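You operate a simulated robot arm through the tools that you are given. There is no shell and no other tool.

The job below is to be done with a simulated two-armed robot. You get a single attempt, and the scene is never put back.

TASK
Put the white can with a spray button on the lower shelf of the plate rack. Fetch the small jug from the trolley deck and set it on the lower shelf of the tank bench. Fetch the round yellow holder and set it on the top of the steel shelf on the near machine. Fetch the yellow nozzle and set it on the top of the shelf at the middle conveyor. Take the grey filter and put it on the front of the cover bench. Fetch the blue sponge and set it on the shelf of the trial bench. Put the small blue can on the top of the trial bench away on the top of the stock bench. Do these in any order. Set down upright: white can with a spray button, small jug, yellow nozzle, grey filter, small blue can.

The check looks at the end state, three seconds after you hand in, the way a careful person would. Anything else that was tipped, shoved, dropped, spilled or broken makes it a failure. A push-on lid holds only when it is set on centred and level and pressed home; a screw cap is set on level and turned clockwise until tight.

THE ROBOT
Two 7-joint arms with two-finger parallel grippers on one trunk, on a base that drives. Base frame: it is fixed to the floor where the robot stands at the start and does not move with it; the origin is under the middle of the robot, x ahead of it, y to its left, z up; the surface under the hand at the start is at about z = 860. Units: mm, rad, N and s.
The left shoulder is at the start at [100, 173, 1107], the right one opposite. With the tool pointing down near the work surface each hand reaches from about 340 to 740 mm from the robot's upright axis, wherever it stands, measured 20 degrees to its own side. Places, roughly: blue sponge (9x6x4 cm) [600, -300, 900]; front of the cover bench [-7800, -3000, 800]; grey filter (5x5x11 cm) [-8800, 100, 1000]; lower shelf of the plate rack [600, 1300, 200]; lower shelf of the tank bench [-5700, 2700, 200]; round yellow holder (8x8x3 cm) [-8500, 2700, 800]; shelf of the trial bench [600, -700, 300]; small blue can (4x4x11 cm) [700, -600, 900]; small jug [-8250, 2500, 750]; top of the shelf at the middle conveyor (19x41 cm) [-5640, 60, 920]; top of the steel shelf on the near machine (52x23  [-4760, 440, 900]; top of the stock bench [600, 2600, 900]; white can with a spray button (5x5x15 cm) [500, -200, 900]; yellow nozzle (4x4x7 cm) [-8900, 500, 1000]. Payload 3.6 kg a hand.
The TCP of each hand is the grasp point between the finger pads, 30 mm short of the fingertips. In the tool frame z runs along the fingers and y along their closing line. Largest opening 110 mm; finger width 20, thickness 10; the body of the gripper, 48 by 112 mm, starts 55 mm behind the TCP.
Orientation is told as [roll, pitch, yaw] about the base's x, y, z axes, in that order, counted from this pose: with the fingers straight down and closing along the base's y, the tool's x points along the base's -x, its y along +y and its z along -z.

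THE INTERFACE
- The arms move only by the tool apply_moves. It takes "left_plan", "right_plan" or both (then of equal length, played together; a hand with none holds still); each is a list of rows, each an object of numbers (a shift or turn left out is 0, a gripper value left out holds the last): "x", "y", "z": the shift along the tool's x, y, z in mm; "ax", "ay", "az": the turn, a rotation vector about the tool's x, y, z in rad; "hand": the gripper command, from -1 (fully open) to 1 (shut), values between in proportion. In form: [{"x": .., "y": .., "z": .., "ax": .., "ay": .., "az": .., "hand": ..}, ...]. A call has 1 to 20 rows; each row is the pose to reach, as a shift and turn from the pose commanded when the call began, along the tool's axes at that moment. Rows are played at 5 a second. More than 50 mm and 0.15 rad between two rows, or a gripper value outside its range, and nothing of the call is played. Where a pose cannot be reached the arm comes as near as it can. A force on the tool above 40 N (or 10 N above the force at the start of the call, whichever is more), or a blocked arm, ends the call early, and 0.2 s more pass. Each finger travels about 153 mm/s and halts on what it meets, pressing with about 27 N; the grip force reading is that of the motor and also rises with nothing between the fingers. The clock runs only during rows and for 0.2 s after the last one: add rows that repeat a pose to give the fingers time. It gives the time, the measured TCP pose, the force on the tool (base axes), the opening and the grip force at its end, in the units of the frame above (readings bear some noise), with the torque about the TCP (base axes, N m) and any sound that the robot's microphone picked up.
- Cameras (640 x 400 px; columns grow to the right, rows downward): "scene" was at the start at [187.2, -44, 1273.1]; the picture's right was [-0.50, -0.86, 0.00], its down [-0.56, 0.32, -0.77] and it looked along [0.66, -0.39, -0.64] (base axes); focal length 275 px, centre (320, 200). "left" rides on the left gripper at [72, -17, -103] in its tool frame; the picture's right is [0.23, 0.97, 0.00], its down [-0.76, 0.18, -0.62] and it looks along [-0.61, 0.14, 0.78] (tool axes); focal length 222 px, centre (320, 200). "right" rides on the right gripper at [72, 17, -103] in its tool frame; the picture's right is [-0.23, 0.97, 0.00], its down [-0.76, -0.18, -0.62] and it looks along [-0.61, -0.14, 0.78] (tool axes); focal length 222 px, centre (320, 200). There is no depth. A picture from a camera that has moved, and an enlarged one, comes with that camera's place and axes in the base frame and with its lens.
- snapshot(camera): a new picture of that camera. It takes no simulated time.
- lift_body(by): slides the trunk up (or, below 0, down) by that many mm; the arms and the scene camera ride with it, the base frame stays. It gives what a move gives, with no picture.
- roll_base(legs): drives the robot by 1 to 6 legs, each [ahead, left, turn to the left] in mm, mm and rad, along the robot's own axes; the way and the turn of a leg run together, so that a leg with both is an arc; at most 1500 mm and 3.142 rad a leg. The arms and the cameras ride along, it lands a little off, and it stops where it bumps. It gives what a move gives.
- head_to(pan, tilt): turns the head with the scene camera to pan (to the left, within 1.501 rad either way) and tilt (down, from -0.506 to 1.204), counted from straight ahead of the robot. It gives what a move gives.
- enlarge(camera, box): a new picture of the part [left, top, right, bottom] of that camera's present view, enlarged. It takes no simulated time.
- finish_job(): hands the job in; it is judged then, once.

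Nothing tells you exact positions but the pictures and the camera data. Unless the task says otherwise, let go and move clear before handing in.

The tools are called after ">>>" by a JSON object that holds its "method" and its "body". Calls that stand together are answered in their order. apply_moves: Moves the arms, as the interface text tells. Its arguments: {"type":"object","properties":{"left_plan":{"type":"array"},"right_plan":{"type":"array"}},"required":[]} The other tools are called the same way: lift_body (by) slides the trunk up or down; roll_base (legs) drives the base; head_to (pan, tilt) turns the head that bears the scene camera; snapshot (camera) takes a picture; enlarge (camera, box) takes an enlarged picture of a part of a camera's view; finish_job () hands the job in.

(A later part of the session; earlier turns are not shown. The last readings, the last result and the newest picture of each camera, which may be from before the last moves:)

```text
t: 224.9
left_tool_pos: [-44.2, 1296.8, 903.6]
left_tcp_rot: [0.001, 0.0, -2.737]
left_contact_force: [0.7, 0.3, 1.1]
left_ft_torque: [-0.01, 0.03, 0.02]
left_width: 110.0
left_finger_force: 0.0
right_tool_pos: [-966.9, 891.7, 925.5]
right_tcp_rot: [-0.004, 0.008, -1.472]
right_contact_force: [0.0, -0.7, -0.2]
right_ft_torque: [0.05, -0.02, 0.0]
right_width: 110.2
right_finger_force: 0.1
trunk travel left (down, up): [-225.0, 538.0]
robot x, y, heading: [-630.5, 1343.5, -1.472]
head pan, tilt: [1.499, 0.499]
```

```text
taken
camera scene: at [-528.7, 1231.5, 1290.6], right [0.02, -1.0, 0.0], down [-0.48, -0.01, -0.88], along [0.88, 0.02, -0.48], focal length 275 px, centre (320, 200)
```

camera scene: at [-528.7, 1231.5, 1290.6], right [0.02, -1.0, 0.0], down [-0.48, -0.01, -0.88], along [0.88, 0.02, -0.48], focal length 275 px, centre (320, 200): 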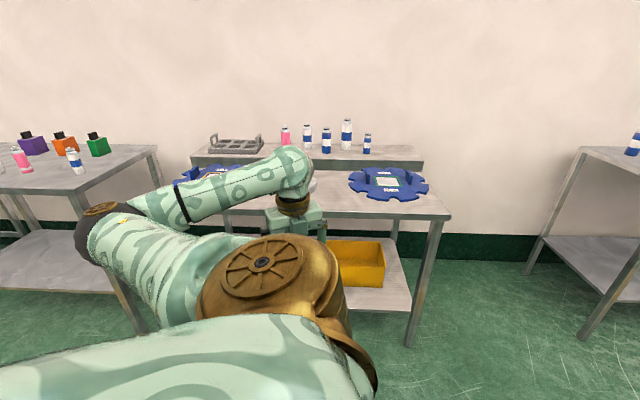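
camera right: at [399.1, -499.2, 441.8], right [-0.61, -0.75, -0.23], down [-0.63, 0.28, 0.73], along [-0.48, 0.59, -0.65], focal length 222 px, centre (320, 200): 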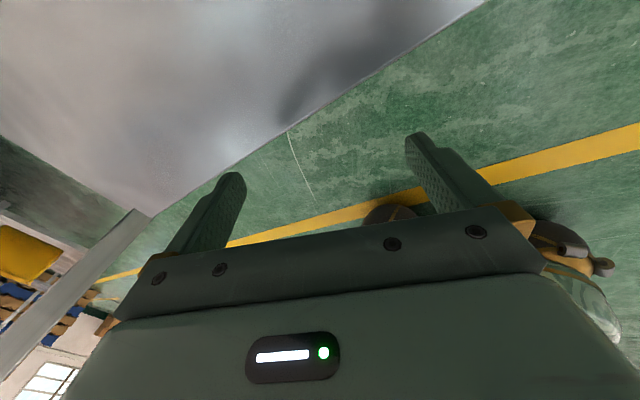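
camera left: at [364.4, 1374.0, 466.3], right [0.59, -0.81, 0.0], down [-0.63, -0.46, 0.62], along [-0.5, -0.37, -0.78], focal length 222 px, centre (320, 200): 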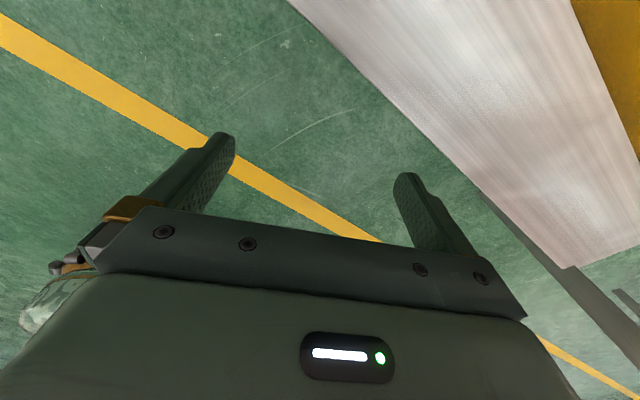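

>>> {"method": "apply_moves", "body": {"left_plan": [{"x": -36, "y": 22, "z": -10}, {"x": -72, "y": 44, "z": -20}, {"x": -108, "y": 66, "z": -30}, {"x": -144, "y": 88, "z": -40}, {"x": -180, "y": 110, "z": -50}, {"x": -216, "y": 132, "z": -60}, {"x": -252, "y": 154, "z": -70}, {"x": -288, "y": 176, "z": -80}, {"x": -324, "y": 198, "z": -90}, {"x": -361, "y": 220, "z": -100}, {"x": -361, "y": 220, "z": -100}]}}

>>> {"method": "snapshot", "body": {"camera": "scene"}}

```text
t: 227.3
left_tool_pos: [-289.6, 953.8, 1005.1]
left_tcp_rot: [0.001, 0.0, -2.739]
left_contact_force: [1.0, -0.7, 0.0]
left_ft_torque: [-0.01, 0.02, -0.02]
left_width: 109.9
left_finger_force: 0.0
right_tool_pos: [-966.8, 892.0, 926.1]
right_tcp_rot: [-0.006, 0.008, -1.473]
right_contact_force: [0.2, -0.1, -0.1]
right_ft_torque: [0.01, 0.02, 0.0]
right_width: 110.1
right_finger_force: 0.0
trunk travel left (down, up): [-225.0, 538.0]
robot x, y, heading: [-632.0, 1344.8, -1.474]
head pan, tilt: [1.499, 0.499]
```

```text
taken
camera scene: at [-528.1, 1231.8, 1290.6], right [0.02, -1.0, 0.0], down [-0.48, -0.01, -0.88], along [0.88, 0.02, -0.48], focal length 275 px, centre (320, 200)
```

scene: 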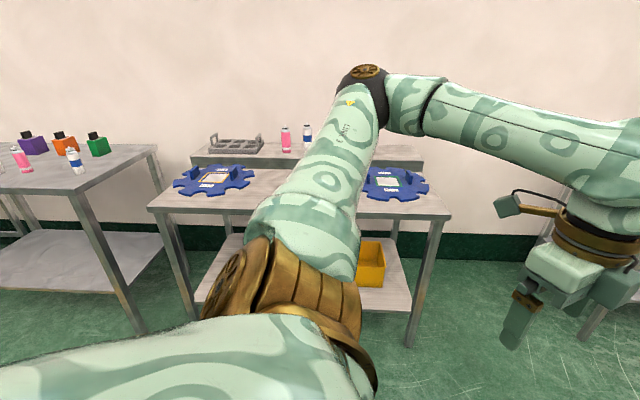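

The left arm is back in front. I'll square its yaw, raise both hands to a safe travel height, and then drive to the trial bench for the small blue can.

>>> {"method": "apply_moves", "body": {"left_plan": [{"az": -0.14, "z": -10}, {"az": -0.28, "z": -20}, {"az": -0.42, "z": -30}, {"az": -0.56, "z": -40}, {"az": -0.7, "z": -50}, {"az": -0.84, "z": -60}, {"az": -0.98, "z": -70}, {"az": -1.12, "z": -75}, {"az": -1.26, "z": -75}, {"az": -1.26, "z": -75}], "right_plan": [{"z": -20}, {"z": -40}, {"z": -60}, {"z": -80}, {"z": -100}, {"z": -120}, {"z": -140}, {"z": -145}, {"z": -145}, {"z": -145}]}}

>>> {"method": "roll_base", "body": {"legs": [[837, 85, 0], [0, 0, 0.737], [0, 0, 0.737]]}}

```text
t: 229.5
left_tool_pos: [-289.9, 952.1, 1079.8]
left_tcp_rot: [-0.001, -0.003, -1.477]
left_contact_force: [0.2, 0.2, 0.3]
left_ft_torque: [0.01, 0.01, -0.03]
left_width: 109.9
left_finger_force: 0.0
right_tool_pos: [-964.9, 889.7, 1071.0]
right_tcp_rot: [-0.005, 0.008, -1.472]
right_contact_force: [0.3, -0.2, -0.8]
right_ft_torque: [-0.02, -0.03, 0.01]
right_width: 109.9
right_finger_force: 0.1
trunk travel left (down, up): [-225.0, 538.0]
robot x, y, heading: [-629.2, 1339.6, -1.473]
head pan, tilt: [1.499, 0.499]
```

```text
t: 238.0
left_tool_pos: [-45.5, 781.5, 1078.6]
left_tcp_rot: [0.001, -0.001, -0.021]
left_contact_force: [-0.9, 1.2, -0.5]
left_ft_torque: [0.0, 0.0, 0.01]
left_width: 110.1
left_finger_force: 0.0
right_tool_pos: [-60.5, 101.5, 1070.6]
right_tcp_rot: [-0.007, 0.006, -0.014]
right_contact_force: [0.3, 0.5, -0.3]
right_ft_torque: [-0.03, -0.03, 0.0]
right_width: 110.3
right_finger_force: 0.0
trunk travel left (down, up): [-225.0, 538.0]
robot x, y, heading: [-471.8, 487.5, -0.017]
head pan, tilt: [1.499, 0.499]
```

>>> {"method": "roll_base", "body": {"legs": [[167, -874, 0.017]]}}

>>> {"method": "head_to", "body": {"pan": -0.2, "tilt": 0.6}}

>>> {"method": "snapshot", "body": {"camera": "scene"}}

```text
t: 242.7
left_tool_pos: [104.4, -90.0, 1079.5]
left_tcp_rot: [0.003, -0.002, -0.019]
left_contact_force: [-0.5, 0.2, 0.5]
left_ft_torque: [0.03, 0.03, 0.02]
left_width: 110.0
left_finger_force: 0.2
right_tool_pos: [92.3, -767.9, 1071.4]
right_tcp_rot: [-0.004, 0.005, -0.012]
right_contact_force: [0.1, -0.1, -0.6]
right_ft_torque: [0.01, 0.01, -0.01]
right_width: 110.1
right_finger_force: 0.1
trunk travel left (down, up): [-225.0, 538.0]
robot x, y, heading: [-319.0, -381.6, -0.018]
head pan, tilt: [1.499, 0.499]
```

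```text
t: 244.4
left_tool_pos: [103.8, -89.8, 1079.7]
left_tcp_rot: [0.0, -0.004, -0.019]
left_contact_force: [0.7, -1.0, -0.1]
left_ft_torque: [0.02, -0.05, 0.01]
left_width: 110.2
left_finger_force: 0.1
right_tool_pos: [91.7, -768.4, 1069.9]
right_tcp_rot: [-0.005, 0.007, -0.011]
right_contact_force: [0.3, -0.3, 0.0]
right_ft_torque: [-0.03, -0.01, 0.0]
right_width: 109.8
right_finger_force: 0.0
trunk travel left (down, up): [-225.0, 538.0]
robot x, y, heading: [-322.1, -387.6, -0.023]
head pan, tilt: [-0.201, 0.6]
```

```text
taken
camera scene: at [-122.1, -406.2, 1281.5], right [-0.22, -0.98, 0.0], down [-0.55, 0.12, -0.82], along [0.81, -0.18, -0.57], focal length 275 px, centre (320, 200)
```

scene: 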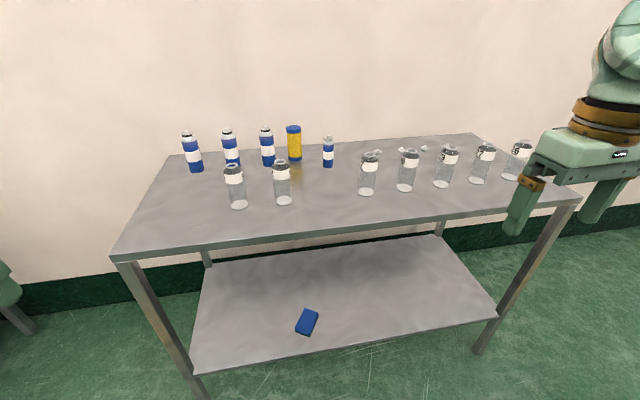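

Everything on the bench stands and the sponge lies on the shelf below. The small can is confirmed at about (669, -613), so I'll drive up to the bench with both hands high.

>>> {"method": "roll_base", "body": {"legs": [[325, 0, 0.02]]}}

>>> {"method": "head_to", "body": {"pan": -0.25, "tilt": 0.75}}

>>> {"method": "snapshot", "body": {"camera": "scene"}}

```text
t: 246.5
left_tool_pos: [424.1, -82.8, 1078.7]
left_tcp_rot: [-0.001, 0.002, 0.002]
left_contact_force: [0.5, 0.6, -0.2]
left_ft_torque: [-0.02, 0.08, -0.02]
left_width: 109.9
left_finger_force: 0.1
right_tool_pos: [426.2, -761.6, 1069.4]
right_tcp_rot: [-0.007, 0.009, 0.01]
right_contact_force: [0.4, 0.4, -0.1]
right_ft_torque: [0.0, 0.02, -0.02]
right_width: 109.6
right_finger_force: 0.0
trunk travel left (down, up): [-225.0, 538.0]
robot x, y, heading: [2.8, -390.6, 0.002]
head pan, tilt: [-0.201, 0.6]
```

```text
t: 247.2
left_tool_pos: [423.0, -82.7, 1079.9]
left_tcp_rot: [0.0, -0.002, 0.002]
left_contact_force: [-0.6, -0.7, 1.0]
left_ft_torque: [-0.01, 0.03, 0.02]
left_width: 109.8
left_finger_force: 0.1
right_tool_pos: [424.7, -761.8, 1071.1]
right_tcp_rot: [-0.005, 0.006, 0.009]
right_contact_force: [0.3, 0.5, -0.4]
right_ft_torque: [0.0, -0.01, -0.02]
right_width: 110.0
right_finger_force: 0.0
trunk travel left (down, up): [-225.0, 538.0]
robot x, y, heading: [2.4, -390.7, 0.005]
head pan, tilt: [-0.25, 0.75]
```

```text
taken
camera scene: at [196.8, -407.1, 1268.7], right [-0.24, -0.97, 0.0], down [-0.66, 0.17, -0.73], along [0.71, -0.18, -0.68], focal length 275 px, centre (320, 200)
```

scene: 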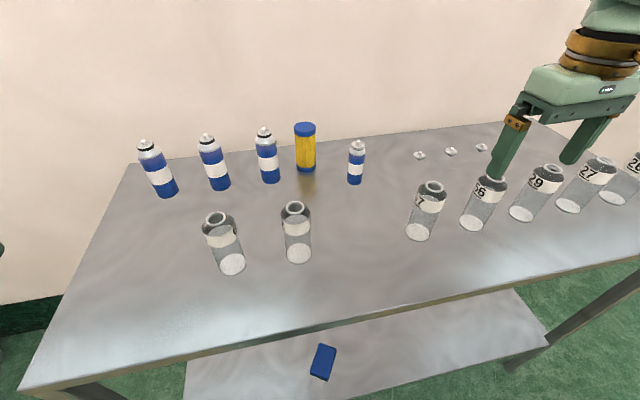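

I'll tilt the right hand forward for extra reach, narrow the opening to about 80 mm, and move toward the small can above jar height.

>>> {"method": "apply_moves", "body": {"right_plan": [{"ay": -0.12, "hand": -0.45}, {"ay": -0.24}, {"ay": -0.36}, {"ay": -0.48}, {"ay": -0.6}, {"ay": -0.6}]}}

>>> {"method": "apply_moves", "body": {"right_plan": [{"x": -18, "y": 37, "z": 27}, {"x": -37, "y": 74, "z": 53}, {"x": -56, "y": 111, "z": 80}, {"x": -75, "y": 148, "z": 107}, {"x": -95, "y": 148, "z": 120}, {"x": -121, "y": 148, "z": 133}, {"x": -121, "y": 148, "z": 133}]}}

>>> {"method": "snapshot", "body": {"camera": "right"}}

>>> {"method": "snapshot", "body": {"camera": "scene"}}

```text
t: 248.6
left_tool_pos: [423.0, -83.1, 1079.8]
left_tcp_rot: [-0.001, -0.002, 0.001]
left_contact_force: [0.6, -0.6, 0.3]
left_ft_torque: [-0.01, 0.0, 0.01]
left_width: 110.0
left_finger_force: 0.0
right_tool_pos: [425.1, -760.8, 1070.8]
right_tcp_rot: [-0.005, -0.596, 0.013]
right_contact_force: [-0.3, 0.0, 0.3]
right_ft_torque: [0.01, 0.0, 0.03]
right_width: 79.9
right_finger_force: 0.1
trunk travel left (down, up): [-225.0, 538.0]
robot x, y, heading: [1.5, -388.7, 0.004]
head pan, tilt: [-0.25, 0.75]
```

```text
t: 250.2
left_tool_pos: [421.7, -82.1, 1079.3]
left_tcp_rot: [0.0, -0.002, 0.0]
left_contact_force: [-0.6, -0.6, -0.3]
left_ft_torque: [0.05, -0.03, 0.0]
left_width: 109.9
left_finger_force: 0.1
right_tool_pos: [594.4, -611.8, 1025.8]
right_tcp_rot: [-0.006, -0.594, 0.011]
right_contact_force: [-1.1, 0.2, 0.3]
right_ft_torque: [-0.01, 0.0, -0.03]
right_width: 79.9
right_finger_force: 0.0
trunk travel left (down, up): [-225.0, 538.0]
robot x, y, heading: [2.5, -387.5, 0.002]
head pan, tilt: [-0.25, 0.75]
```

```text
taken
camera right: at [476.2, -594.9, 1071.8], right [0.18, 0.98, 0.12], down [0.28, -0.17, 0.94], along [0.94, -0.13, -0.31], focal length 222 px, centre (320, 200)
```

right: 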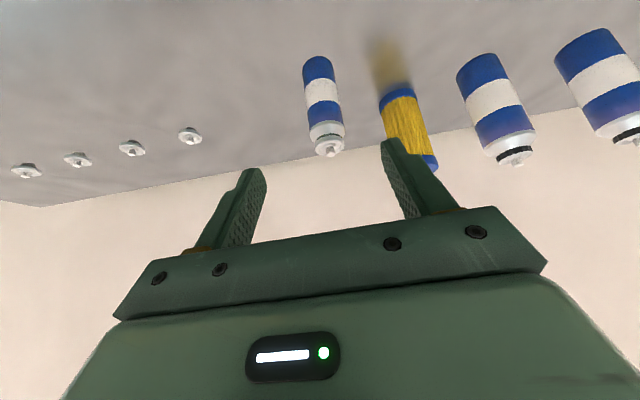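

```text
taken
camera scene: at [196.4, -407.0, 1268.8], right [-0.24, -0.97, 0.0], down [-0.66, 0.17, -0.73], along [0.71, -0.18, -0.68], focal length 275 px, centre (320, 200)
```

scene: 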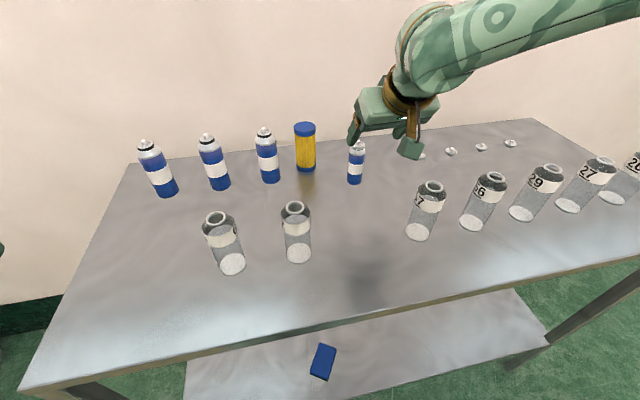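

The can lines up between the fingers along the approach direction. I'll slide straight along the tool axis to it and close.

>>> {"method": "apply_moves", "body": {"right_plan": [{"y": 1, "z": 35}, {"y": 2, "z": 70}, {"y": 3, "z": 100}, {"y": 3, "z": 122}, {"y": 3, "z": 122}]}}

>>> {"method": "snapshot", "body": {"camera": "right"}}

>>> {"method": "snapshot", "body": {"camera": "scene"}}

```text
t: 251.4
left_tool_pos: [423.5, -83.4, 1078.2]
left_tcp_rot: [0.0, -0.002, 0.004]
left_contact_force: [0.0, 0.4, -0.1]
left_ft_torque: [0.0, -0.02, 0.03]
left_width: 110.0
left_finger_force: 0.1
right_tool_pos: [665.0, -610.5, 924.0]
right_tcp_rot: [-0.004, -0.594, 0.014]
right_contact_force: [0.6, 0.5, 0.1]
right_ft_torque: [0.0, -0.04, -0.01]
right_width: 79.8
right_finger_force: 0.2
trunk travel left (down, up): [-225.0, 538.0]
robot x, y, heading: [5.9, -385.4, 0.005]
head pan, tilt: [-0.25, 0.75]
```

```text
taken
camera right: at [546.0, -593.5, 970.3], right [0.18, 0.98, 0.12], down [0.28, -0.17, 0.94], along [0.94, -0.14, -0.31], focal length 222 px, centre (320, 200)
```

right: 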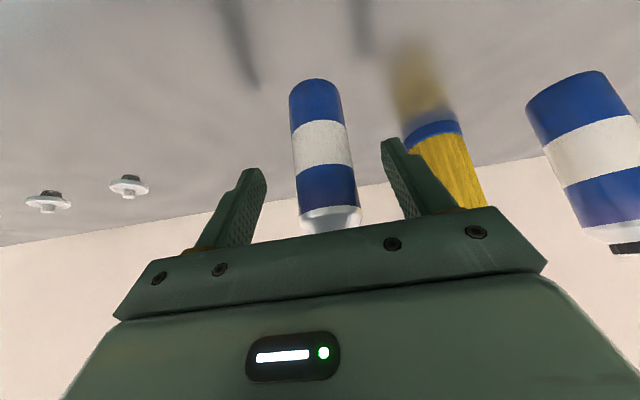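

```text
taken
camera scene: at [196.8, -406.9, 1268.7], right [-0.24, -0.97, 0.0], down [-0.66, 0.17, -0.73], along [0.71, -0.18, -0.68], focal length 275 px, centre (320, 200)
```

scene: 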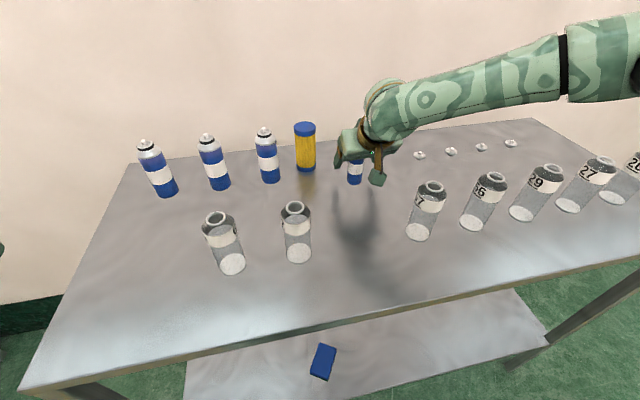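

The can sits a few millimetres to the left and slightly further in, so I'll adjust and then grip.

>>> {"method": "apply_moves", "body": {"right_plan": [{"x": -7, "y": 4, "z": 5}, {"x": -7, "y": 4, "z": 5}, {"x": -7, "y": 4, "z": 5, "hand": 0.0}, {"x": -7, "y": 4, "z": 5, "hand": 0.2}, {"x": -7, "y": 4, "z": 5, "hand": 1}, {"x": -7, "y": 4, "z": 5, "hand": 1}, {"x": -7, "y": 4, "z": 5, "hand": 1}]}}

>>> {"method": "snapshot", "body": {"camera": "right"}}

```text
t: 253.0
left_tool_pos: [423.3, -83.1, 1080.6]
left_tcp_rot: [0.0, -0.001, 0.001]
left_contact_force: [0.3, -0.6, -0.4]
left_ft_torque: [0.04, -0.01, -0.04]
left_width: 109.9
left_finger_force: 0.0
right_tool_pos: [674.9, -604.2, 924.1]
right_tcp_rot: [-0.006, -0.593, 0.013]
right_contact_force: [-0.6, 0.2, 0.9]
right_ft_torque: [-0.01, 0.01, 0.0]
right_width: 33.4
right_finger_force: 26.7
trunk travel left (down, up): [-225.0, 538.0]
robot x, y, heading: [1.9, -383.8, -0.001]
head pan, tilt: [-0.25, 0.75]
```

```text
taken
camera right: at [554.9, -588.5, 970.4], right [0.18, 0.98, 0.12], down [0.28, -0.17, 0.94], along [0.94, -0.13, -0.31], focal length 222 px, centre (320, 200)
```

right: 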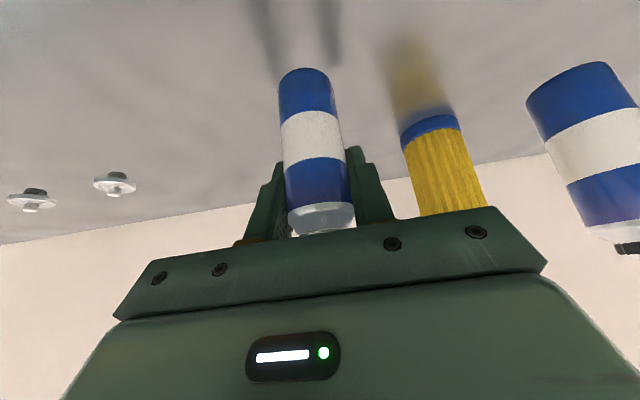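

The can is gripped, with a width of 33 mm. I'll lift it straight up and then back the base away with the hand high.

>>> {"method": "apply_moves", "body": {"right_plan": [{"x": -11, "z": -16}, {"x": -28, "z": -41}, {"x": -50, "z": -74}, {"x": -73, "z": -107}, {"x": -85, "z": -124}, {"x": -85, "z": -124}]}}

>>> {"method": "snapshot", "body": {"camera": "scene"}}

```text
t: 254.4
left_tool_pos: [422.7, -83.4, 1080.4]
left_tcp_rot: [-0.001, -0.002, 0.002]
left_contact_force: [0.1, 0.3, -0.2]
left_ft_torque: [-0.01, -0.02, -0.02]
left_width: 109.8
left_finger_force: 0.0
right_tool_pos: [676.7, -602.1, 1075.1]
right_tcp_rot: [-0.005, -0.592, 0.011]
right_contact_force: [0.2, 0.5, 0.3]
right_ft_torque: [0.02, 0.04, 0.01]
right_width: 33.6
right_finger_force: 26.8
trunk travel left (down, up): [-225.0, 538.0]
robot x, y, heading: [2.8, -385.7, 0.003]
head pan, tilt: [-0.25, 0.75]
```

```text
taken
camera scene: at [197.2, -407.0, 1268.6], right [-0.24, -0.97, 0.0], down [-0.66, 0.17, -0.73], along [0.71, -0.18, -0.68], focal length 275 px, centre (320, 200)
```

scene: 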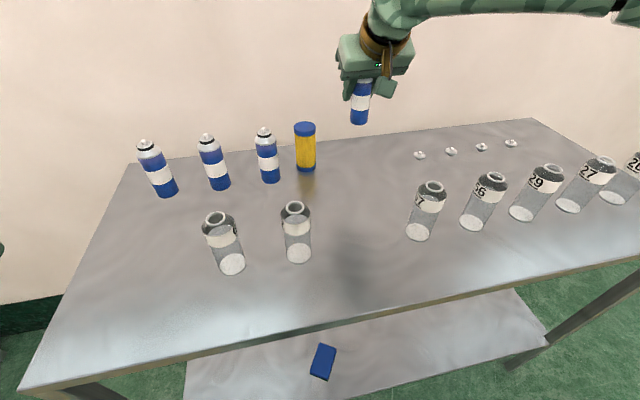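

The small can is held. I'll back off and drive left along the aisle toward the stock bench, then look at it.

>>> {"method": "roll_base", "body": {"legs": [[-400, 0, 0], [0, 1250, 0], [0, 1150, 0]]}}

>>> {"method": "head_to", "body": {"pan": 0.35, "tilt": 0.5}}

>>> {"method": "snapshot", "body": {"camera": "scene"}}

```text
t: 268.3
left_tool_pos: [-19.5, 2309.7, 1079.9]
left_tcp_rot: [0.002, -0.001, 0.004]
left_contact_force: [0.6, 0.3, 0.0]
left_ft_torque: [0.02, 0.0, 0.01]
left_width: 109.9
left_finger_force: 0.0
right_tool_pos: [235.6, 1791.2, 1074.3]
right_tcp_rot: [-0.005, -0.594, 0.012]
right_contact_force: [-0.1, -0.5, -0.2]
right_ft_torque: [-0.01, -0.01, -0.02]
right_width: 33.5
right_finger_force: 26.9
trunk travel left (down, up): [-225.0, 538.0]
robot x, y, heading: [-432.2, 2005.8, 0.007]
head pan, tilt: [-0.25, 0.75]
```

```text
t: 269.3
left_tool_pos: [-18.5, 2308.8, 1079.9]
left_tcp_rot: [0.0, -0.001, 0.005]
left_contact_force: [-0.9, 0.5, -0.4]
left_ft_torque: [0.01, -0.01, 0.0]
left_width: 110.1
left_finger_force: 0.0
right_tool_pos: [235.2, 1788.9, 1074.4]
right_tcp_rot: [-0.006, -0.594, 0.014]
right_contact_force: [0.2, 0.3, -0.6]
right_ft_torque: [0.01, 0.0, -0.02]
right_width: 33.5
right_finger_force: 26.6
trunk travel left (down, up): [-225.0, 538.0]
robot x, y, heading: [-437.0, 2005.0, 0.011]
head pan, tilt: [0.351, 0.499]
```

```text
taken
camera scene: at [-239.0, 2036.4, 1290.6], right [0.35, -0.94, 0.0], down [-0.45, -0.17, -0.88], along [0.82, 0.31, -0.48], focal length 275 px, centre (320, 200)
```

scene: 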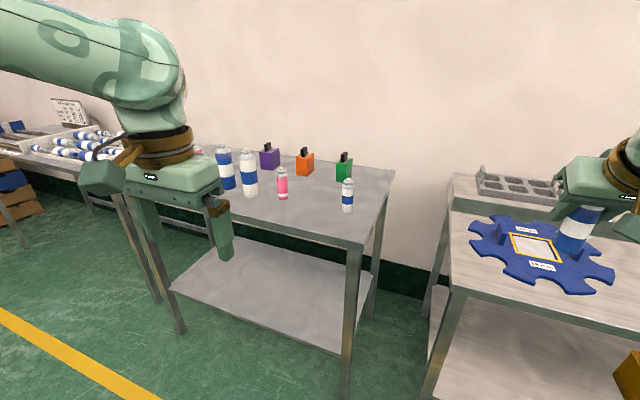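

This is the stock bench, spanning y ≈ 2140 to 3090 and x ≈ 307 to 830. There's a free spot near the front at about (400, 2322), between the small can and the pink bottle, so I'll line up the right hand with it.

>>> {"method": "roll_base", "body": {"legs": [[0, 532, -0.01], [163, 0, 0]]}}

>>> {"method": "head_to", "body": {"pan": -0.2, "tilt": 0.7}}

>>> {"method": "snapshot", "body": {"camera": "scene"}}

>>> {"method": "snapshot", "body": {"camera": "right"}}

```text
t: 273.4
left_tool_pos: [141.8, 2843.9, 1079.7]
left_tcp_rot: [0.001, -0.001, 0.003]
left_contact_force: [0.0, -0.4, -0.2]
left_ft_torque: [0.02, 0.0, 0.0]
left_width: 109.7
left_finger_force: 0.1
right_tool_pos: [397.1, 2325.1, 1073.0]
right_tcp_rot: [-0.005, -0.592, 0.016]
right_contact_force: [-0.1, -0.3, -0.4]
right_ft_torque: [-0.01, 0.02, -0.01]
right_width: 33.3
right_finger_force: 27.3
trunk travel left (down, up): [-225.0, 538.0]
robot x, y, heading: [-280.6, 2539.7, 0.006]
head pan, tilt: [0.351, 0.499]
```

```text
t: 274.4
left_tool_pos: [141.0, 2843.8, 1079.0]
left_tcp_rot: [0.001, -0.002, 0.004]
left_contact_force: [-0.4, 0.6, 0.6]
left_ft_torque: [-0.02, 0.0, -0.03]
left_width: 109.9
left_finger_force: 0.0
right_tool_pos: [395.7, 2325.4, 1074.3]
right_tcp_rot: [-0.005, -0.593, 0.013]
right_contact_force: [-0.1, -0.2, 0.5]
right_ft_torque: [-0.05, 0.0, 0.0]
right_width: 33.6
right_finger_force: 27.3
trunk travel left (down, up): [-225.0, 538.0]
robot x, y, heading: [-281.0, 2540.9, 0.007]
head pan, tilt: [-0.201, 0.7]
```

```text
taken
camera scene: at [-81.1, 2523.3, 1272.9], right [-0.19, -0.98, 0.0], down [-0.63, 0.12, -0.76], along [0.75, -0.15, -0.64], focal length 275 px, centre (320, 200)
```

scene: 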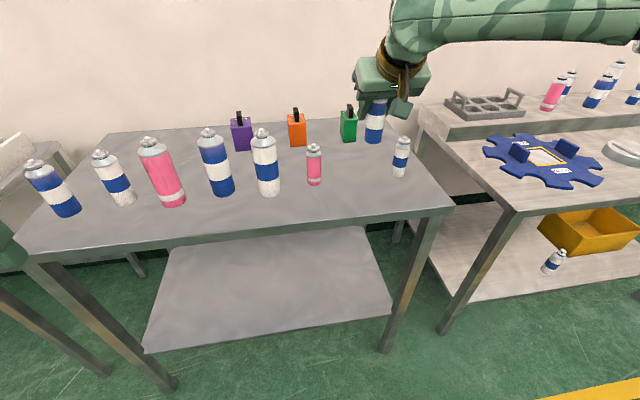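

```text
taken
camera right: at [276.5, 2340.9, 1119.7], right [0.18, 0.98, 0.12], down [0.28, -0.17, 0.94], along [0.94, -0.13, -0.31], focal length 222 px, centre (320, 200)
```

right: 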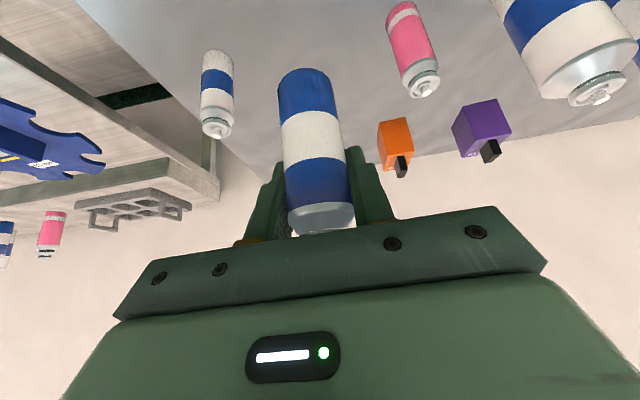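

The white can stands upright on the rack shelf in the background. The spot here is clear, with over 100 mm on each side, so I'll lower the small can straight down.

>>> {"method": "apply_moves", "body": {"right_plan": [{"x": 20, "z": 30}, {"x": 40, "z": 60}, {"x": 60, "z": 89}, {"x": 75, "z": 111}, {"x": 80, "z": 118}, {"x": 80, "z": 118}]}}

>>> {"method": "snapshot", "body": {"camera": "scene"}}

```text
t: 275.8
left_tool_pos: [140.9, 2844.4, 1080.4]
left_tcp_rot: [0.0, -0.003, 0.004]
left_contact_force: [0.0, -0.5, 0.0]
left_ft_torque: [-0.02, 0.0, 0.01]
left_width: 110.0
left_finger_force: 0.1
right_tool_pos: [397.1, 2323.8, 931.8]
right_tcp_rot: [-0.005, -0.593, 0.014]
right_contact_force: [-0.1, -0.1, -0.8]
right_ft_torque: [0.02, -0.01, 0.0]
right_width: 33.7
right_finger_force: 27.0
trunk travel left (down, up): [-225.0, 538.0]
robot x, y, heading: [-278.9, 2542.1, 0.009]
head pan, tilt: [-0.201, 0.7]
```

```text
taken
camera scene: at [-81.3, 2523.2, 1272.9], right [-0.19, -0.98, 0.0], down [-0.63, 0.12, -0.76], along [0.75, -0.15, -0.64], focal length 275 px, centre (320, 200)
```

scene: 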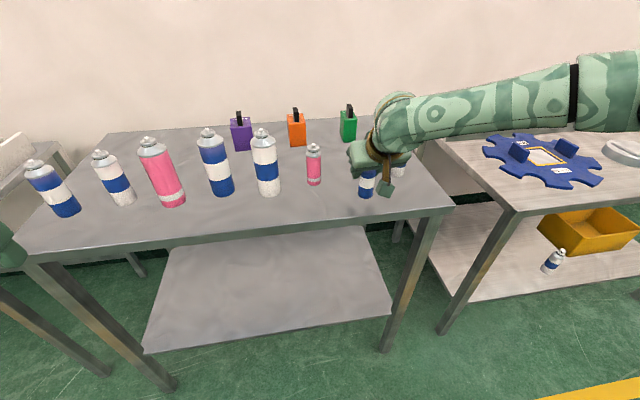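

>>> {"method": "apply_moves", "body": {"right_plan": [{"x": 1.1, "z": 1.6}, {"x": 2.2, "z": 3.3}, {"x": 3.4, "z": 5.0}, {"x": 4.5, "z": 6.6}, {"x": 5.0, "z": 7.4}]}}

```text
t: 277.0
left_tool_pos: [141.2, 2844.2, 1079.8]
left_tcp_rot: [0.0, -0.003, 0.005]
left_contact_force: [0.2, -0.2, -0.3]
left_ft_torque: [0.01, 0.02, -0.01]
left_width: 110.0
left_finger_force: 0.1
right_tool_pos: [395.7, 2323.3, 924.8]
right_tcp_rot: [-0.004, -0.595, 0.012]
right_contact_force: [2.1, -0.4, 6.6]
right_ft_torque: [0.01, -0.05, 0.01]
right_width: 33.6
right_finger_force: 27.0
trunk travel left (down, up): [-225.0, 538.0]
robot x, y, heading: [-276.6, 2541.5, 0.005]
head pan, tilt: [-0.201, 0.7]
```

Contact at z = 925. I'll release and back off along the tool axis.

>>> {"method": "apply_moves", "body": {"right_plan": [{"hand": 0.25}, {"hand": 0.0}, {"hand": -0.3}, {"hand": -0.45}, {"hand": -0.45}, {"z": -25}, {"z": -60}, {"z": -100}, {"z": -140}, {"z": -170}, {"z": -170}]}}

>>> {"method": "snapshot", "body": {"camera": "scene"}}

>>> {"method": "snapshot", "body": {"camera": "right"}}

```text
t: 279.4
left_tool_pos: [141.4, 2844.6, 1078.2]
left_tcp_rot: [0.0, -0.001, 0.004]
left_contact_force: [-0.4, 0.6, 0.4]
left_ft_torque: [0.02, 0.03, 0.02]
left_width: 109.9
left_finger_force: 0.2
right_tool_pos: [299.0, 2321.8, 1064.2]
right_tcp_rot: [-0.005, -0.594, 0.014]
right_contact_force: [-1.0, 0.6, -0.3]
right_ft_torque: [0.01, 0.04, 0.0]
right_width: 79.9
right_finger_force: 0.0
trunk travel left (down, up): [-225.0, 538.0]
robot x, y, heading: [-283.7, 2540.4, 0.004]
head pan, tilt: [-0.201, 0.7]
```

```text
taken
camera scene: at [-81.0, 2523.1, 1272.8], right [-0.19, -0.98, 0.0], down [-0.63, 0.12, -0.76], along [0.75, -0.15, -0.64], focal length 275 px, centre (320, 200)
```

scene: 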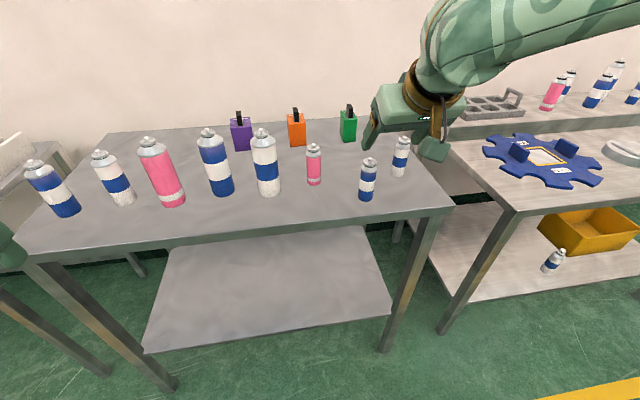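

```text
taken
camera right: at [179.9, 2339.6, 1109.3], right [0.18, 0.98, 0.12], down [0.28, -0.17, 0.94], along [0.94, -0.13, -0.31], focal length 222 px, centre (320, 200)
```

right: 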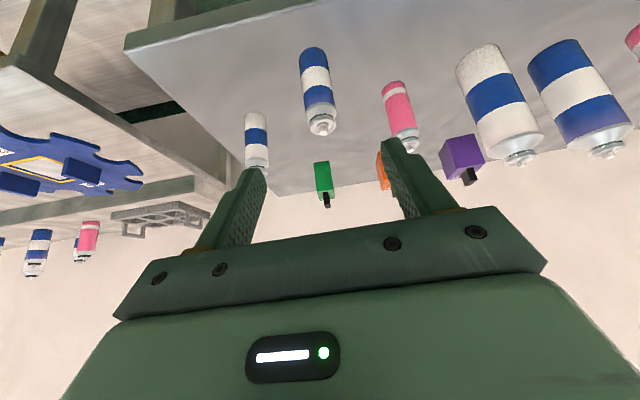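

The small blue can stands upright on the stock bench, which completes three of the seven. I'll untilt the right hand and look around to plan the long drive toward the far side of the hall.

>>> {"method": "apply_moves", "body": {"right_plan": [{"ay": 0.12, "hand": -1}, {"ay": 0.24}, {"ay": 0.36}, {"ay": 0.48}, {"ay": 0.594}, {"ay": 0.594}]}}

>>> {"method": "roll_base", "body": {"legs": [[-250, 0, 0]]}}

>>> {"method": "head_to", "body": {"pan": 1.5, "tilt": 0.25}}

>>> {"method": "snapshot", "body": {"camera": "scene"}}

>>> {"method": "head_to", "body": {"pan": -1.5, "tilt": 0.25}}

>>> {"method": "snapshot", "body": {"camera": "scene"}}

```text
t: 280.8
left_tool_pos: [140.5, 2845.1, 1079.1]
left_tcp_rot: [0.0, -0.001, 0.003]
left_contact_force: [-0.6, -0.6, 0.6]
left_ft_torque: [-0.04, -0.03, -0.01]
left_width: 110.0
left_finger_force: 0.0
right_tool_pos: [300.4, 2322.1, 1063.6]
right_tcp_rot: [-0.003, 0.0, 0.01]
right_contact_force: [0.1, 0.3, -0.4]
right_ft_torque: [-0.03, -0.02, 0.0]
right_width: 110.2
right_finger_force: 0.0
trunk travel left (down, up): [-225.0, 538.0]
robot x, y, heading: [-278.8, 2540.9, 0.001]
head pan, tilt: [-0.201, 0.7]
```

```text
t: 282.6
left_tool_pos: [-110.3, 2843.7, 1079.1]
left_tcp_rot: [0.0, -0.004, 0.008]
left_contact_force: [0.0, 0.2, 0.2]
left_ft_torque: [0.02, 0.01, -0.01]
left_width: 109.8
left_finger_force: 0.1
right_tool_pos: [50.5, 2322.3, 1064.7]
right_tcp_rot: [-0.006, -0.001, 0.015]
right_contact_force: [-0.2, 0.3, 0.2]
right_ft_torque: [-0.01, -0.02, 0.01]
right_width: 110.0
right_finger_force: 0.1
trunk travel left (down, up): [-225.0, 538.0]
robot x, y, heading: [-525.9, 2540.2, 0.009]
head pan, tilt: [-0.201, 0.7]
```

```text
t: 284.3
left_tool_pos: [-108.2, 2843.9, 1078.7]
left_tcp_rot: [0.001, -0.002, 0.006]
left_contact_force: [0.0, -0.5, 0.7]
left_ft_torque: [-0.05, 0.01, 0.01]
left_width: 109.9
left_finger_force: 0.0
right_tool_pos: [52.3, 2323.4, 1062.6]
right_tcp_rot: [-0.006, -0.001, 0.015]
right_contact_force: [0.1, 0.7, -0.1]
right_ft_torque: [-0.01, 0.0, -0.01]
right_width: 110.1
right_finger_force: 0.0
trunk travel left (down, up): [-225.0, 538.0]
robot x, y, heading: [-530.8, 2538.1, 0.009]
head pan, tilt: [1.499, 0.25]
```

```text
taken
camera scene: at [-407.3, 2631.4, 1313.8], right [1.0, -0.06, 0.0], down [-0.02, -0.25, -0.97], along [0.06, 0.97, -0.25], focal length 275 px, centre (320, 200)
```

scene: 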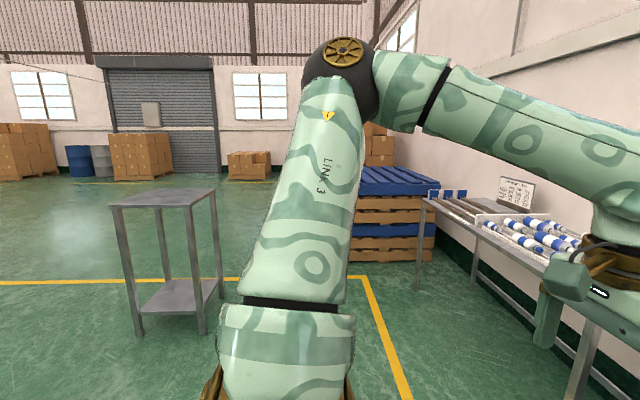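

```text
t: 286.9
left_tool_pos: [-109.3, 2844.6, 1079.2]
left_tcp_rot: [0.0, -0.002, 0.006]
left_contact_force: [0.7, 0.3, 0.3]
left_ft_torque: [0.01, 0.0, 0.0]
left_width: 109.8
left_finger_force: 0.0
right_tool_pos: [53.7, 2323.5, 1062.2]
right_tcp_rot: [-0.006, 0.0, 0.016]
right_contact_force: [-0.4, 0.0, 0.1]
right_ft_torque: [-0.04, -0.01, -0.01]
right_width: 109.8
right_finger_force: 0.1
trunk travel left (down, up): [-225.0, 538.0]
robot x, y, heading: [-524.5, 2535.9, 0.011]
head pan, tilt: [-1.499, 0.25]
```

```text
taken
camera scene: at [-405.6, 2445.1, 1313.8], right [-1.0, -0.08, 0.0], down [-0.02, 0.25, -0.97], along [0.08, -0.97, -0.25], focal length 275 px, centre (320, 200)
```

scene: 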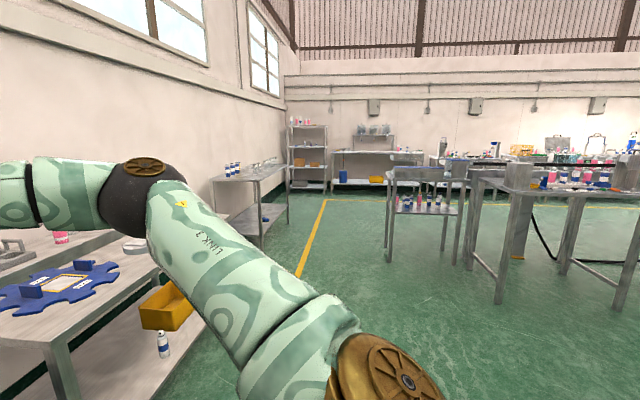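

The white can still stands on the rack. I'll drive to the open aisle at y ≈ 1400 and turn to face the far side of the hall.

>>> {"method": "roll_base", "body": {"legs": [[-50, -1130, 0], [0, 0, 1.57], [0, 0, 1.56]]}}

>>> {"method": "head_to", "body": {"pan": 0.0, "tilt": 0.2}}

>>> {"method": "snapshot", "body": {"camera": "scene"}}

>>> {"method": "head_to", "body": {"pan": 0.7, "tilt": 0.2}}

>>> {"method": "snapshot", "body": {"camera": "scene"}}

>>> {"method": "head_to", "body": {"pan": -0.7, "tilt": 0.2}}

>>> {"method": "snapshot", "body": {"camera": "scene"}}

```text
t: 300.6
left_tool_pos: [-968.2, 1045.1, 1079.7]
left_tcp_rot: [-0.001, -0.002, -3.109]
left_contact_force: [-0.1, 0.2, 0.3]
left_ft_torque: [0.01, 0.03, 0.05]
left_width: 110.0
left_finger_force: 0.2
right_tool_pos: [-1143.1, 1561.5, 1063.6]
right_tcp_rot: [-0.006, -0.001, -3.101]
right_contact_force: [0.3, -0.4, 0.2]
right_ft_torque: [-0.02, -0.02, -0.01]
right_width: 109.9
right_finger_force: 0.1
trunk travel left (down, up): [-225.0, 538.0]
robot x, y, heading: [-557.9, 1361.2, -3.107]
head pan, tilt: [-1.499, 0.25]
```

```text
t: 302.2
left_tool_pos: [-969.9, 1045.8, 1080.2]
left_tcp_rot: [-0.001, -0.002, -3.109]
left_contact_force: [0.1, -0.2, -0.1]
left_ft_torque: [-0.02, 0.0, 0.02]
left_width: 110.1
left_finger_force: 0.1
right_tool_pos: [-1143.2, 1562.9, 1063.3]
right_tcp_rot: [-0.004, 0.0, -3.101]
right_contact_force: [-1.1, -0.5, -0.4]
right_ft_torque: [-0.02, -0.03, 0.03]
right_width: 110.0
right_finger_force: 0.0
trunk travel left (down, up): [-225.0, 538.0]
robot x, y, heading: [-562.8, 1364.5, -3.103]
head pan, tilt: [0.0, 0.201]
```

```text
taken
camera scene: at [-766.3, 1354.8, 1318.3], right [-0.04, 1.0, 0.0], down [0.2, 0.01, -0.98], along [-0.98, -0.03, -0.2], focal length 275 px, centre (320, 200)
```

scene: 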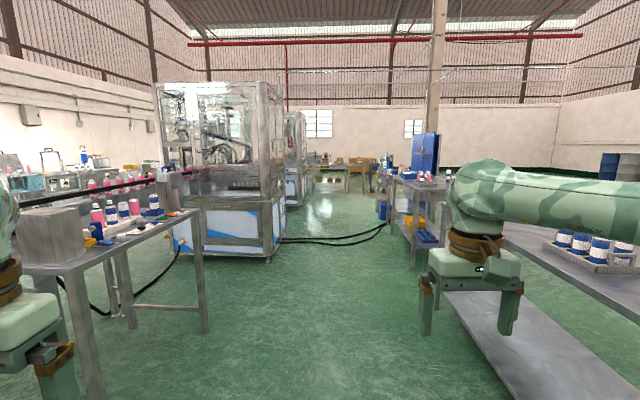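

```text
t: 303.2
left_tool_pos: [-970.0, 1045.1, 1079.3]
left_tcp_rot: [-0.002, -0.001, -3.108]
left_contact_force: [-0.1, -0.4, -0.3]
left_ft_torque: [0.0, -0.03, -0.04]
left_width: 109.8
left_finger_force: 0.0
right_tool_pos: [-1143.4, 1561.9, 1063.3]
right_tcp_rot: [-0.003, 0.0, -3.102]
right_contact_force: [0.3, -0.1, 1.1]
right_ft_torque: [0.01, -0.01, 0.03]
right_width: 110.2
right_finger_force: 0.0
trunk travel left (down, up): [-225.0, 538.0]
robot x, y, heading: [-559.9, 1364.3, -3.109]
head pan, tilt: [0.7, 0.201]
```

```text
taken
camera scene: at [-742.3, 1295.6, 1318.3], right [-0.67, 0.74, 0.0], down [0.15, 0.13, -0.98], along [-0.73, -0.66, -0.2], focal length 275 px, centre (320, 200)
```

scene: 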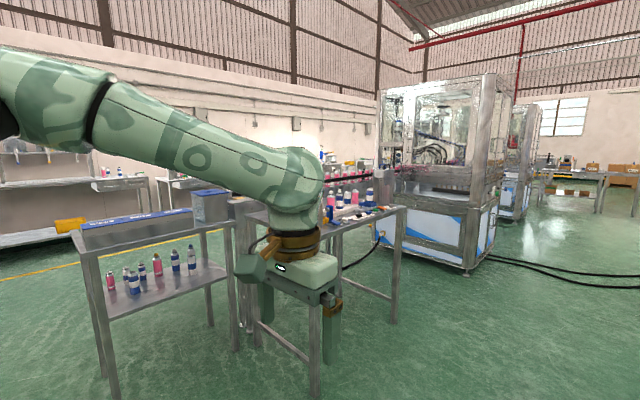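

```text
t: 304.8
left_tool_pos: [-968.5, 1045.7, 1079.1]
left_tcp_rot: [0.001, -0.001, -3.108]
left_contact_force: [0.0, 0.7, -0.2]
left_ft_torque: [-0.02, 0.02, 0.04]
left_width: 110.1
left_finger_force: 0.0
right_tool_pos: [-1144.6, 1562.6, 1063.8]
right_tcp_rot: [-0.004, 0.001, -3.1]
right_contact_force: [-0.4, 0.0, 0.4]
right_ft_torque: [0.0, 0.0, 0.02]
right_width: 110.1
right_finger_force: 0.0
trunk travel left (down, up): [-225.0, 538.0]
robot x, y, heading: [-558.7, 1360.1, -3.105]
head pan, tilt: [-0.7, 0.201]
```

```text
taken
camera scene: at [-746.6, 1415.4, 1318.3], right [0.62, 0.79, 0.0], down [0.16, -0.12, -0.98], along [-0.77, 0.6, -0.2], focal length 275 px, centre (320, 200)
```

scene: 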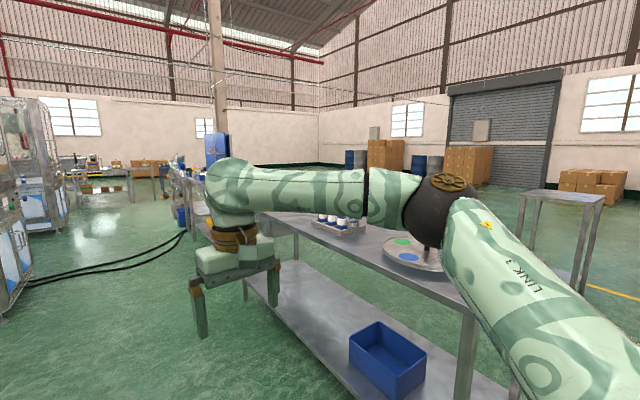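

The aisle ahead is clear for a few metres, with the machine on the left and benches on the right, and cables lie across the floor near x ≈ -4400. I'll drive forward partway and look closer.

>>> {"method": "roll_base", "body": {"legs": [[1250, 0, -0.036], [1250, 0, 0]]}}

>>> {"method": "head_to", "body": {"pan": 0.0, "tilt": 0.25}}

>>> {"method": "snapshot", "body": {"camera": "scene"}}

>>> {"method": "head_to", "body": {"pan": 0.8, "tilt": 0.3}}

>>> {"method": "snapshot", "body": {"camera": "scene"}}

>>> {"method": "head_to", "body": {"pan": -0.8, "tilt": 0.3}}

>>> {"method": "snapshot", "body": {"camera": "scene"}}

```text
t: 316.9
left_tool_pos: [-3465.7, 1038.5, 1078.8]
left_tcp_rot: [0.0, -0.002, 3.135]
left_contact_force: [-1.1, 0.1, 0.5]
left_ft_torque: [0.01, -0.01, -0.01]
left_width: 110.1
left_finger_force: 0.0
right_tool_pos: [-3620.5, 1561.1, 1063.2]
right_tcp_rot: [-0.004, 0.0, -3.141]
right_contact_force: [-0.6, 0.2, -0.1]
right_ft_torque: [-0.02, 0.0, 0.05]
right_width: 110.0
right_finger_force: 0.1
trunk travel left (down, up): [-225.0, 538.0]
robot x, y, heading: [-3044.7, 1339.8, 3.136]
head pan, tilt: [-0.7, 0.201]
```

```text
t: 318.0
left_tool_pos: [-3466.0, 1038.5, 1079.7]
left_tcp_rot: [0.0, -0.001, 3.136]
left_contact_force: [0.3, 0.0, -0.4]
left_ft_torque: [-0.01, 0.02, 0.0]
left_width: 110.0
left_finger_force: 0.0
right_tool_pos: [-3620.0, 1562.2, 1062.7]
right_tcp_rot: [-0.003, 0.001, -3.138]
right_contact_force: [0.2, 0.1, -0.3]
right_ft_torque: [0.01, 0.04, 0.01]
right_width: 109.9
right_finger_force: 0.0
trunk travel left (down, up): [-225.0, 538.0]
robot x, y, heading: [-3044.0, 1335.6, 3.137]
head pan, tilt: [0.0, 0.25]
```

```text
taken
camera scene: at [-3251.5, 1340.0, 1313.7], right [0.0, 1.0, 0.0], down [0.25, 0.0, -0.97], along [-0.97, 0.0, -0.25], focal length 275 px, centre (320, 200)
```

scene: 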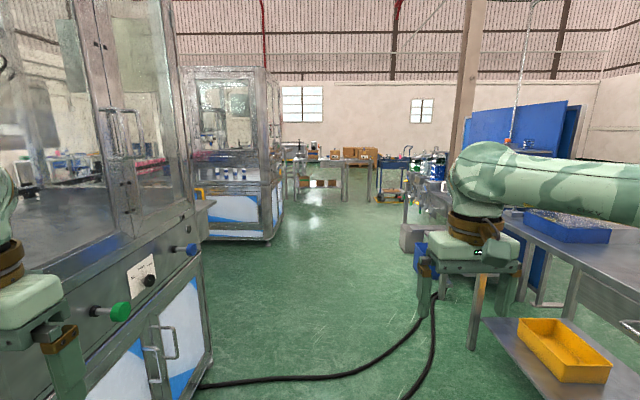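

```text
t: 319.1
left_tool_pos: [-3466.8, 1039.3, 1079.9]
left_tcp_rot: [0.0, -0.001, 3.137]
left_contact_force: [-0.1, 0.2, -0.7]
left_ft_torque: [0.02, -0.02, 0.0]
left_width: 110.2
left_finger_force: 0.1
right_tool_pos: [-3619.4, 1562.2, 1063.3]
right_tcp_rot: [-0.004, 0.001, -3.139]
right_contact_force: [0.1, 1.0, -0.4]
right_ft_torque: [-0.01, -0.02, -0.02]
right_width: 110.1
right_finger_force: 0.1
trunk travel left (down, up): [-225.0, 538.0]
robot x, y, heading: [-3044.8, 1341.4, 3.137]
head pan, tilt: [0.799, 0.3]
```

```text
taken
camera scene: at [-3223.5, 1272.9, 1309.0], right [-0.71, 0.7, 0.0], down [0.21, 0.21, -0.96], along [-0.67, -0.68, -0.3], focal length 275 px, centre (320, 200)
```

scene: 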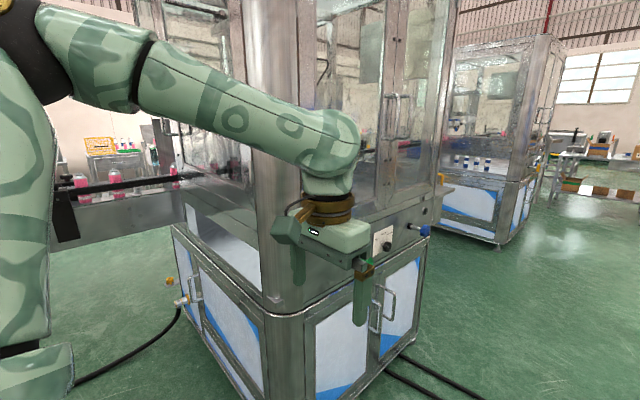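

```text
t: 320.8
left_tool_pos: [-3466.4, 1038.7, 1078.9]
left_tcp_rot: [-0.001, -0.001, 3.137]
left_contact_force: [-0.4, -0.4, -0.4]
left_ft_torque: [-0.03, 0.01, 0.02]
left_width: 109.7
left_finger_force: 0.0
right_tool_pos: [-3620.0, 1561.5, 1063.8]
right_tcp_rot: [-0.005, 0.001, -3.14]
right_contact_force: [-0.4, 0.7, 0.4]
right_ft_torque: [-0.04, -0.03, -0.01]
right_width: 110.0
right_finger_force: 0.2
trunk travel left (down, up): [-225.0, 538.0]
robot x, y, heading: [-3042.1, 1340.8, 3.138]
head pan, tilt: [-0.799, 0.3]
```

```text
taken
camera scene: at [-3223.0, 1406.7, 1309.0], right [0.72, 0.7, 0.0], down [0.21, -0.21, -0.96], along [-0.66, 0.69, -0.3], focal length 275 px, centre (320, 200)
```

scene: 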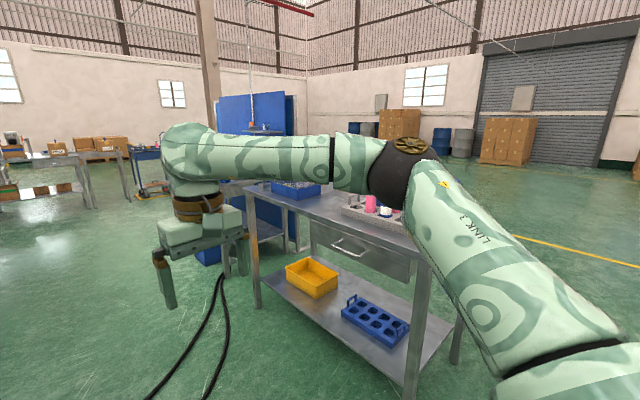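

The aisle runs between the machine's face at y ≈ 700 and the benches at y ≈ 2300, and a thin cable crosses it at x ≈ -4450. I'll keep to the middle and approach it carefully.

>>> {"method": "roll_base", "body": {"legs": [[1000, -150, 0]]}}

>>> {"method": "head_to", "body": {"pan": 0.0, "tilt": 0.6}}

>>> {"method": "snapshot", "body": {"camera": "scene"}}

>>> {"method": "head_to", "body": {"pan": 0.9, "tilt": 0.3}}

>>> {"method": "snapshot", "body": {"camera": "scene"}}

```text
t: 326.0
left_tool_pos: [-4463.8, 1203.6, 1079.7]
left_tcp_rot: [0.0, -0.003, 3.124]
left_contact_force: [0.3, 0.8, -0.8]
left_ft_torque: [0.0, 0.02, 0.01]
left_width: 110.1
left_finger_force: 0.0
right_tool_pos: [-4612.1, 1727.7, 1063.2]
right_tcp_rot: [-0.003, 0.0, 3.131]
right_contact_force: [0.1, -1.7, -0.5]
right_ft_torque: [-0.03, -0.02, 0.0]
right_width: 109.9
right_finger_force: 0.1
trunk travel left (down, up): [-225.0, 538.0]
robot x, y, heading: [-4036.2, 1499.7, 3.127]
head pan, tilt: [-0.799, 0.3]
```

```text
t: 327.1
left_tool_pos: [-4462.8, 1204.2, 1079.5]
left_tcp_rot: [0.0, -0.003, 3.124]
left_contact_force: [0.2, -0.7, 0.0]
left_ft_torque: [-0.02, -0.01, 0.02]
left_width: 109.9
left_finger_force: 0.1
right_tool_pos: [-4612.3, 1728.5, 1063.9]
right_tcp_rot: [-0.003, 0.001, 3.13]
right_contact_force: [-0.1, 0.1, 0.6]
right_ft_torque: [-0.02, 0.0, 0.01]
right_width: 110.0
right_finger_force: 0.0
trunk travel left (down, up): [-225.0, 538.0]
robot x, y, heading: [-4037.3, 1499.7, 3.128]
head pan, tilt: [0.0, 0.6]
```

```text
taken
camera scene: at [-4240.5, 1501.9, 1281.5], right [0.02, 1.0, 0.0], down [0.57, -0.01, -0.82], along [-0.82, 0.01, -0.57], focal length 275 px, centre (320, 200)
```

scene: 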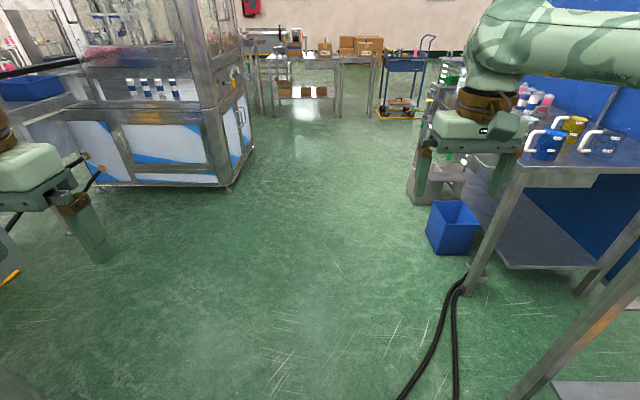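

```text
t: 328.3
left_tool_pos: [-4464.1, 1204.3, 1079.5]
left_tcp_rot: [0.0, -0.002, 3.123]
left_contact_force: [0.6, -0.3, 0.4]
left_ft_torque: [0.02, 0.04, 0.03]
left_width: 109.7
left_finger_force: 0.1
right_tool_pos: [-4611.7, 1729.4, 1064.5]
right_tcp_rot: [-0.003, 0.0, 3.131]
right_contact_force: [0.0, -0.1, 0.0]
right_ft_torque: [-0.01, -0.04, 0.0]
right_width: 109.9
right_finger_force: 0.1
trunk travel left (down, up): [-225.0, 538.0]
robot x, y, heading: [-4038.0, 1500.4, 3.129]
head pan, tilt: [0.901, 0.3]
```

```text
taken
camera scene: at [-4211.3, 1428.2, 1309.0], right [-0.77, 0.63, 0.0], down [0.19, 0.23, -0.96], along [-0.6, -0.74, -0.3], focal length 275 px, centre (320, 200)
```

scene: 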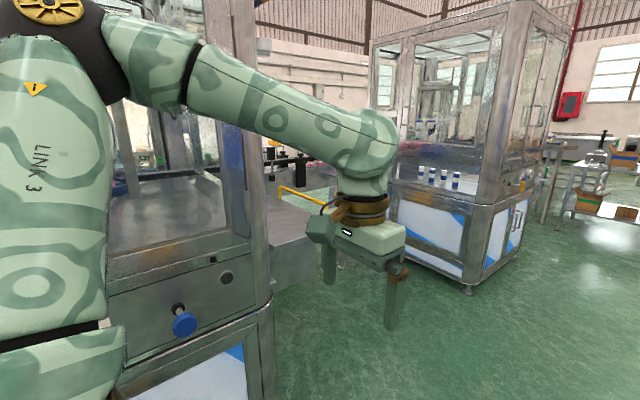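

>>> {"method": "roll_base", "body": {"legs": [[450, 0, 0.012]]}}

```text
t: 331.1
left_tool_pos: [-4910.4, 1196.2, 1077.5]
left_tcp_rot: [0.001, 0.001, -3.138]
left_contact_force: [-0.3, 0.2, 0.0]
left_ft_torque: [0.01, 0.0, -0.01]
left_width: 110.0
left_finger_force: 0.1
right_tool_pos: [-5069.6, 1718.5, 1062.5]
right_tcp_rot: [-0.005, -0.001, -3.131]
right_contact_force: [-0.2, 0.2, -0.2]
right_ft_torque: [0.01, -0.01, -0.01]
right_width: 110.1
right_finger_force: 0.1
trunk travel left (down, up): [-225.0, 538.0]
robot x, y, heading: [-4488.9, 1502.9, -3.133]
head pan, tilt: [0.901, 0.3]
```

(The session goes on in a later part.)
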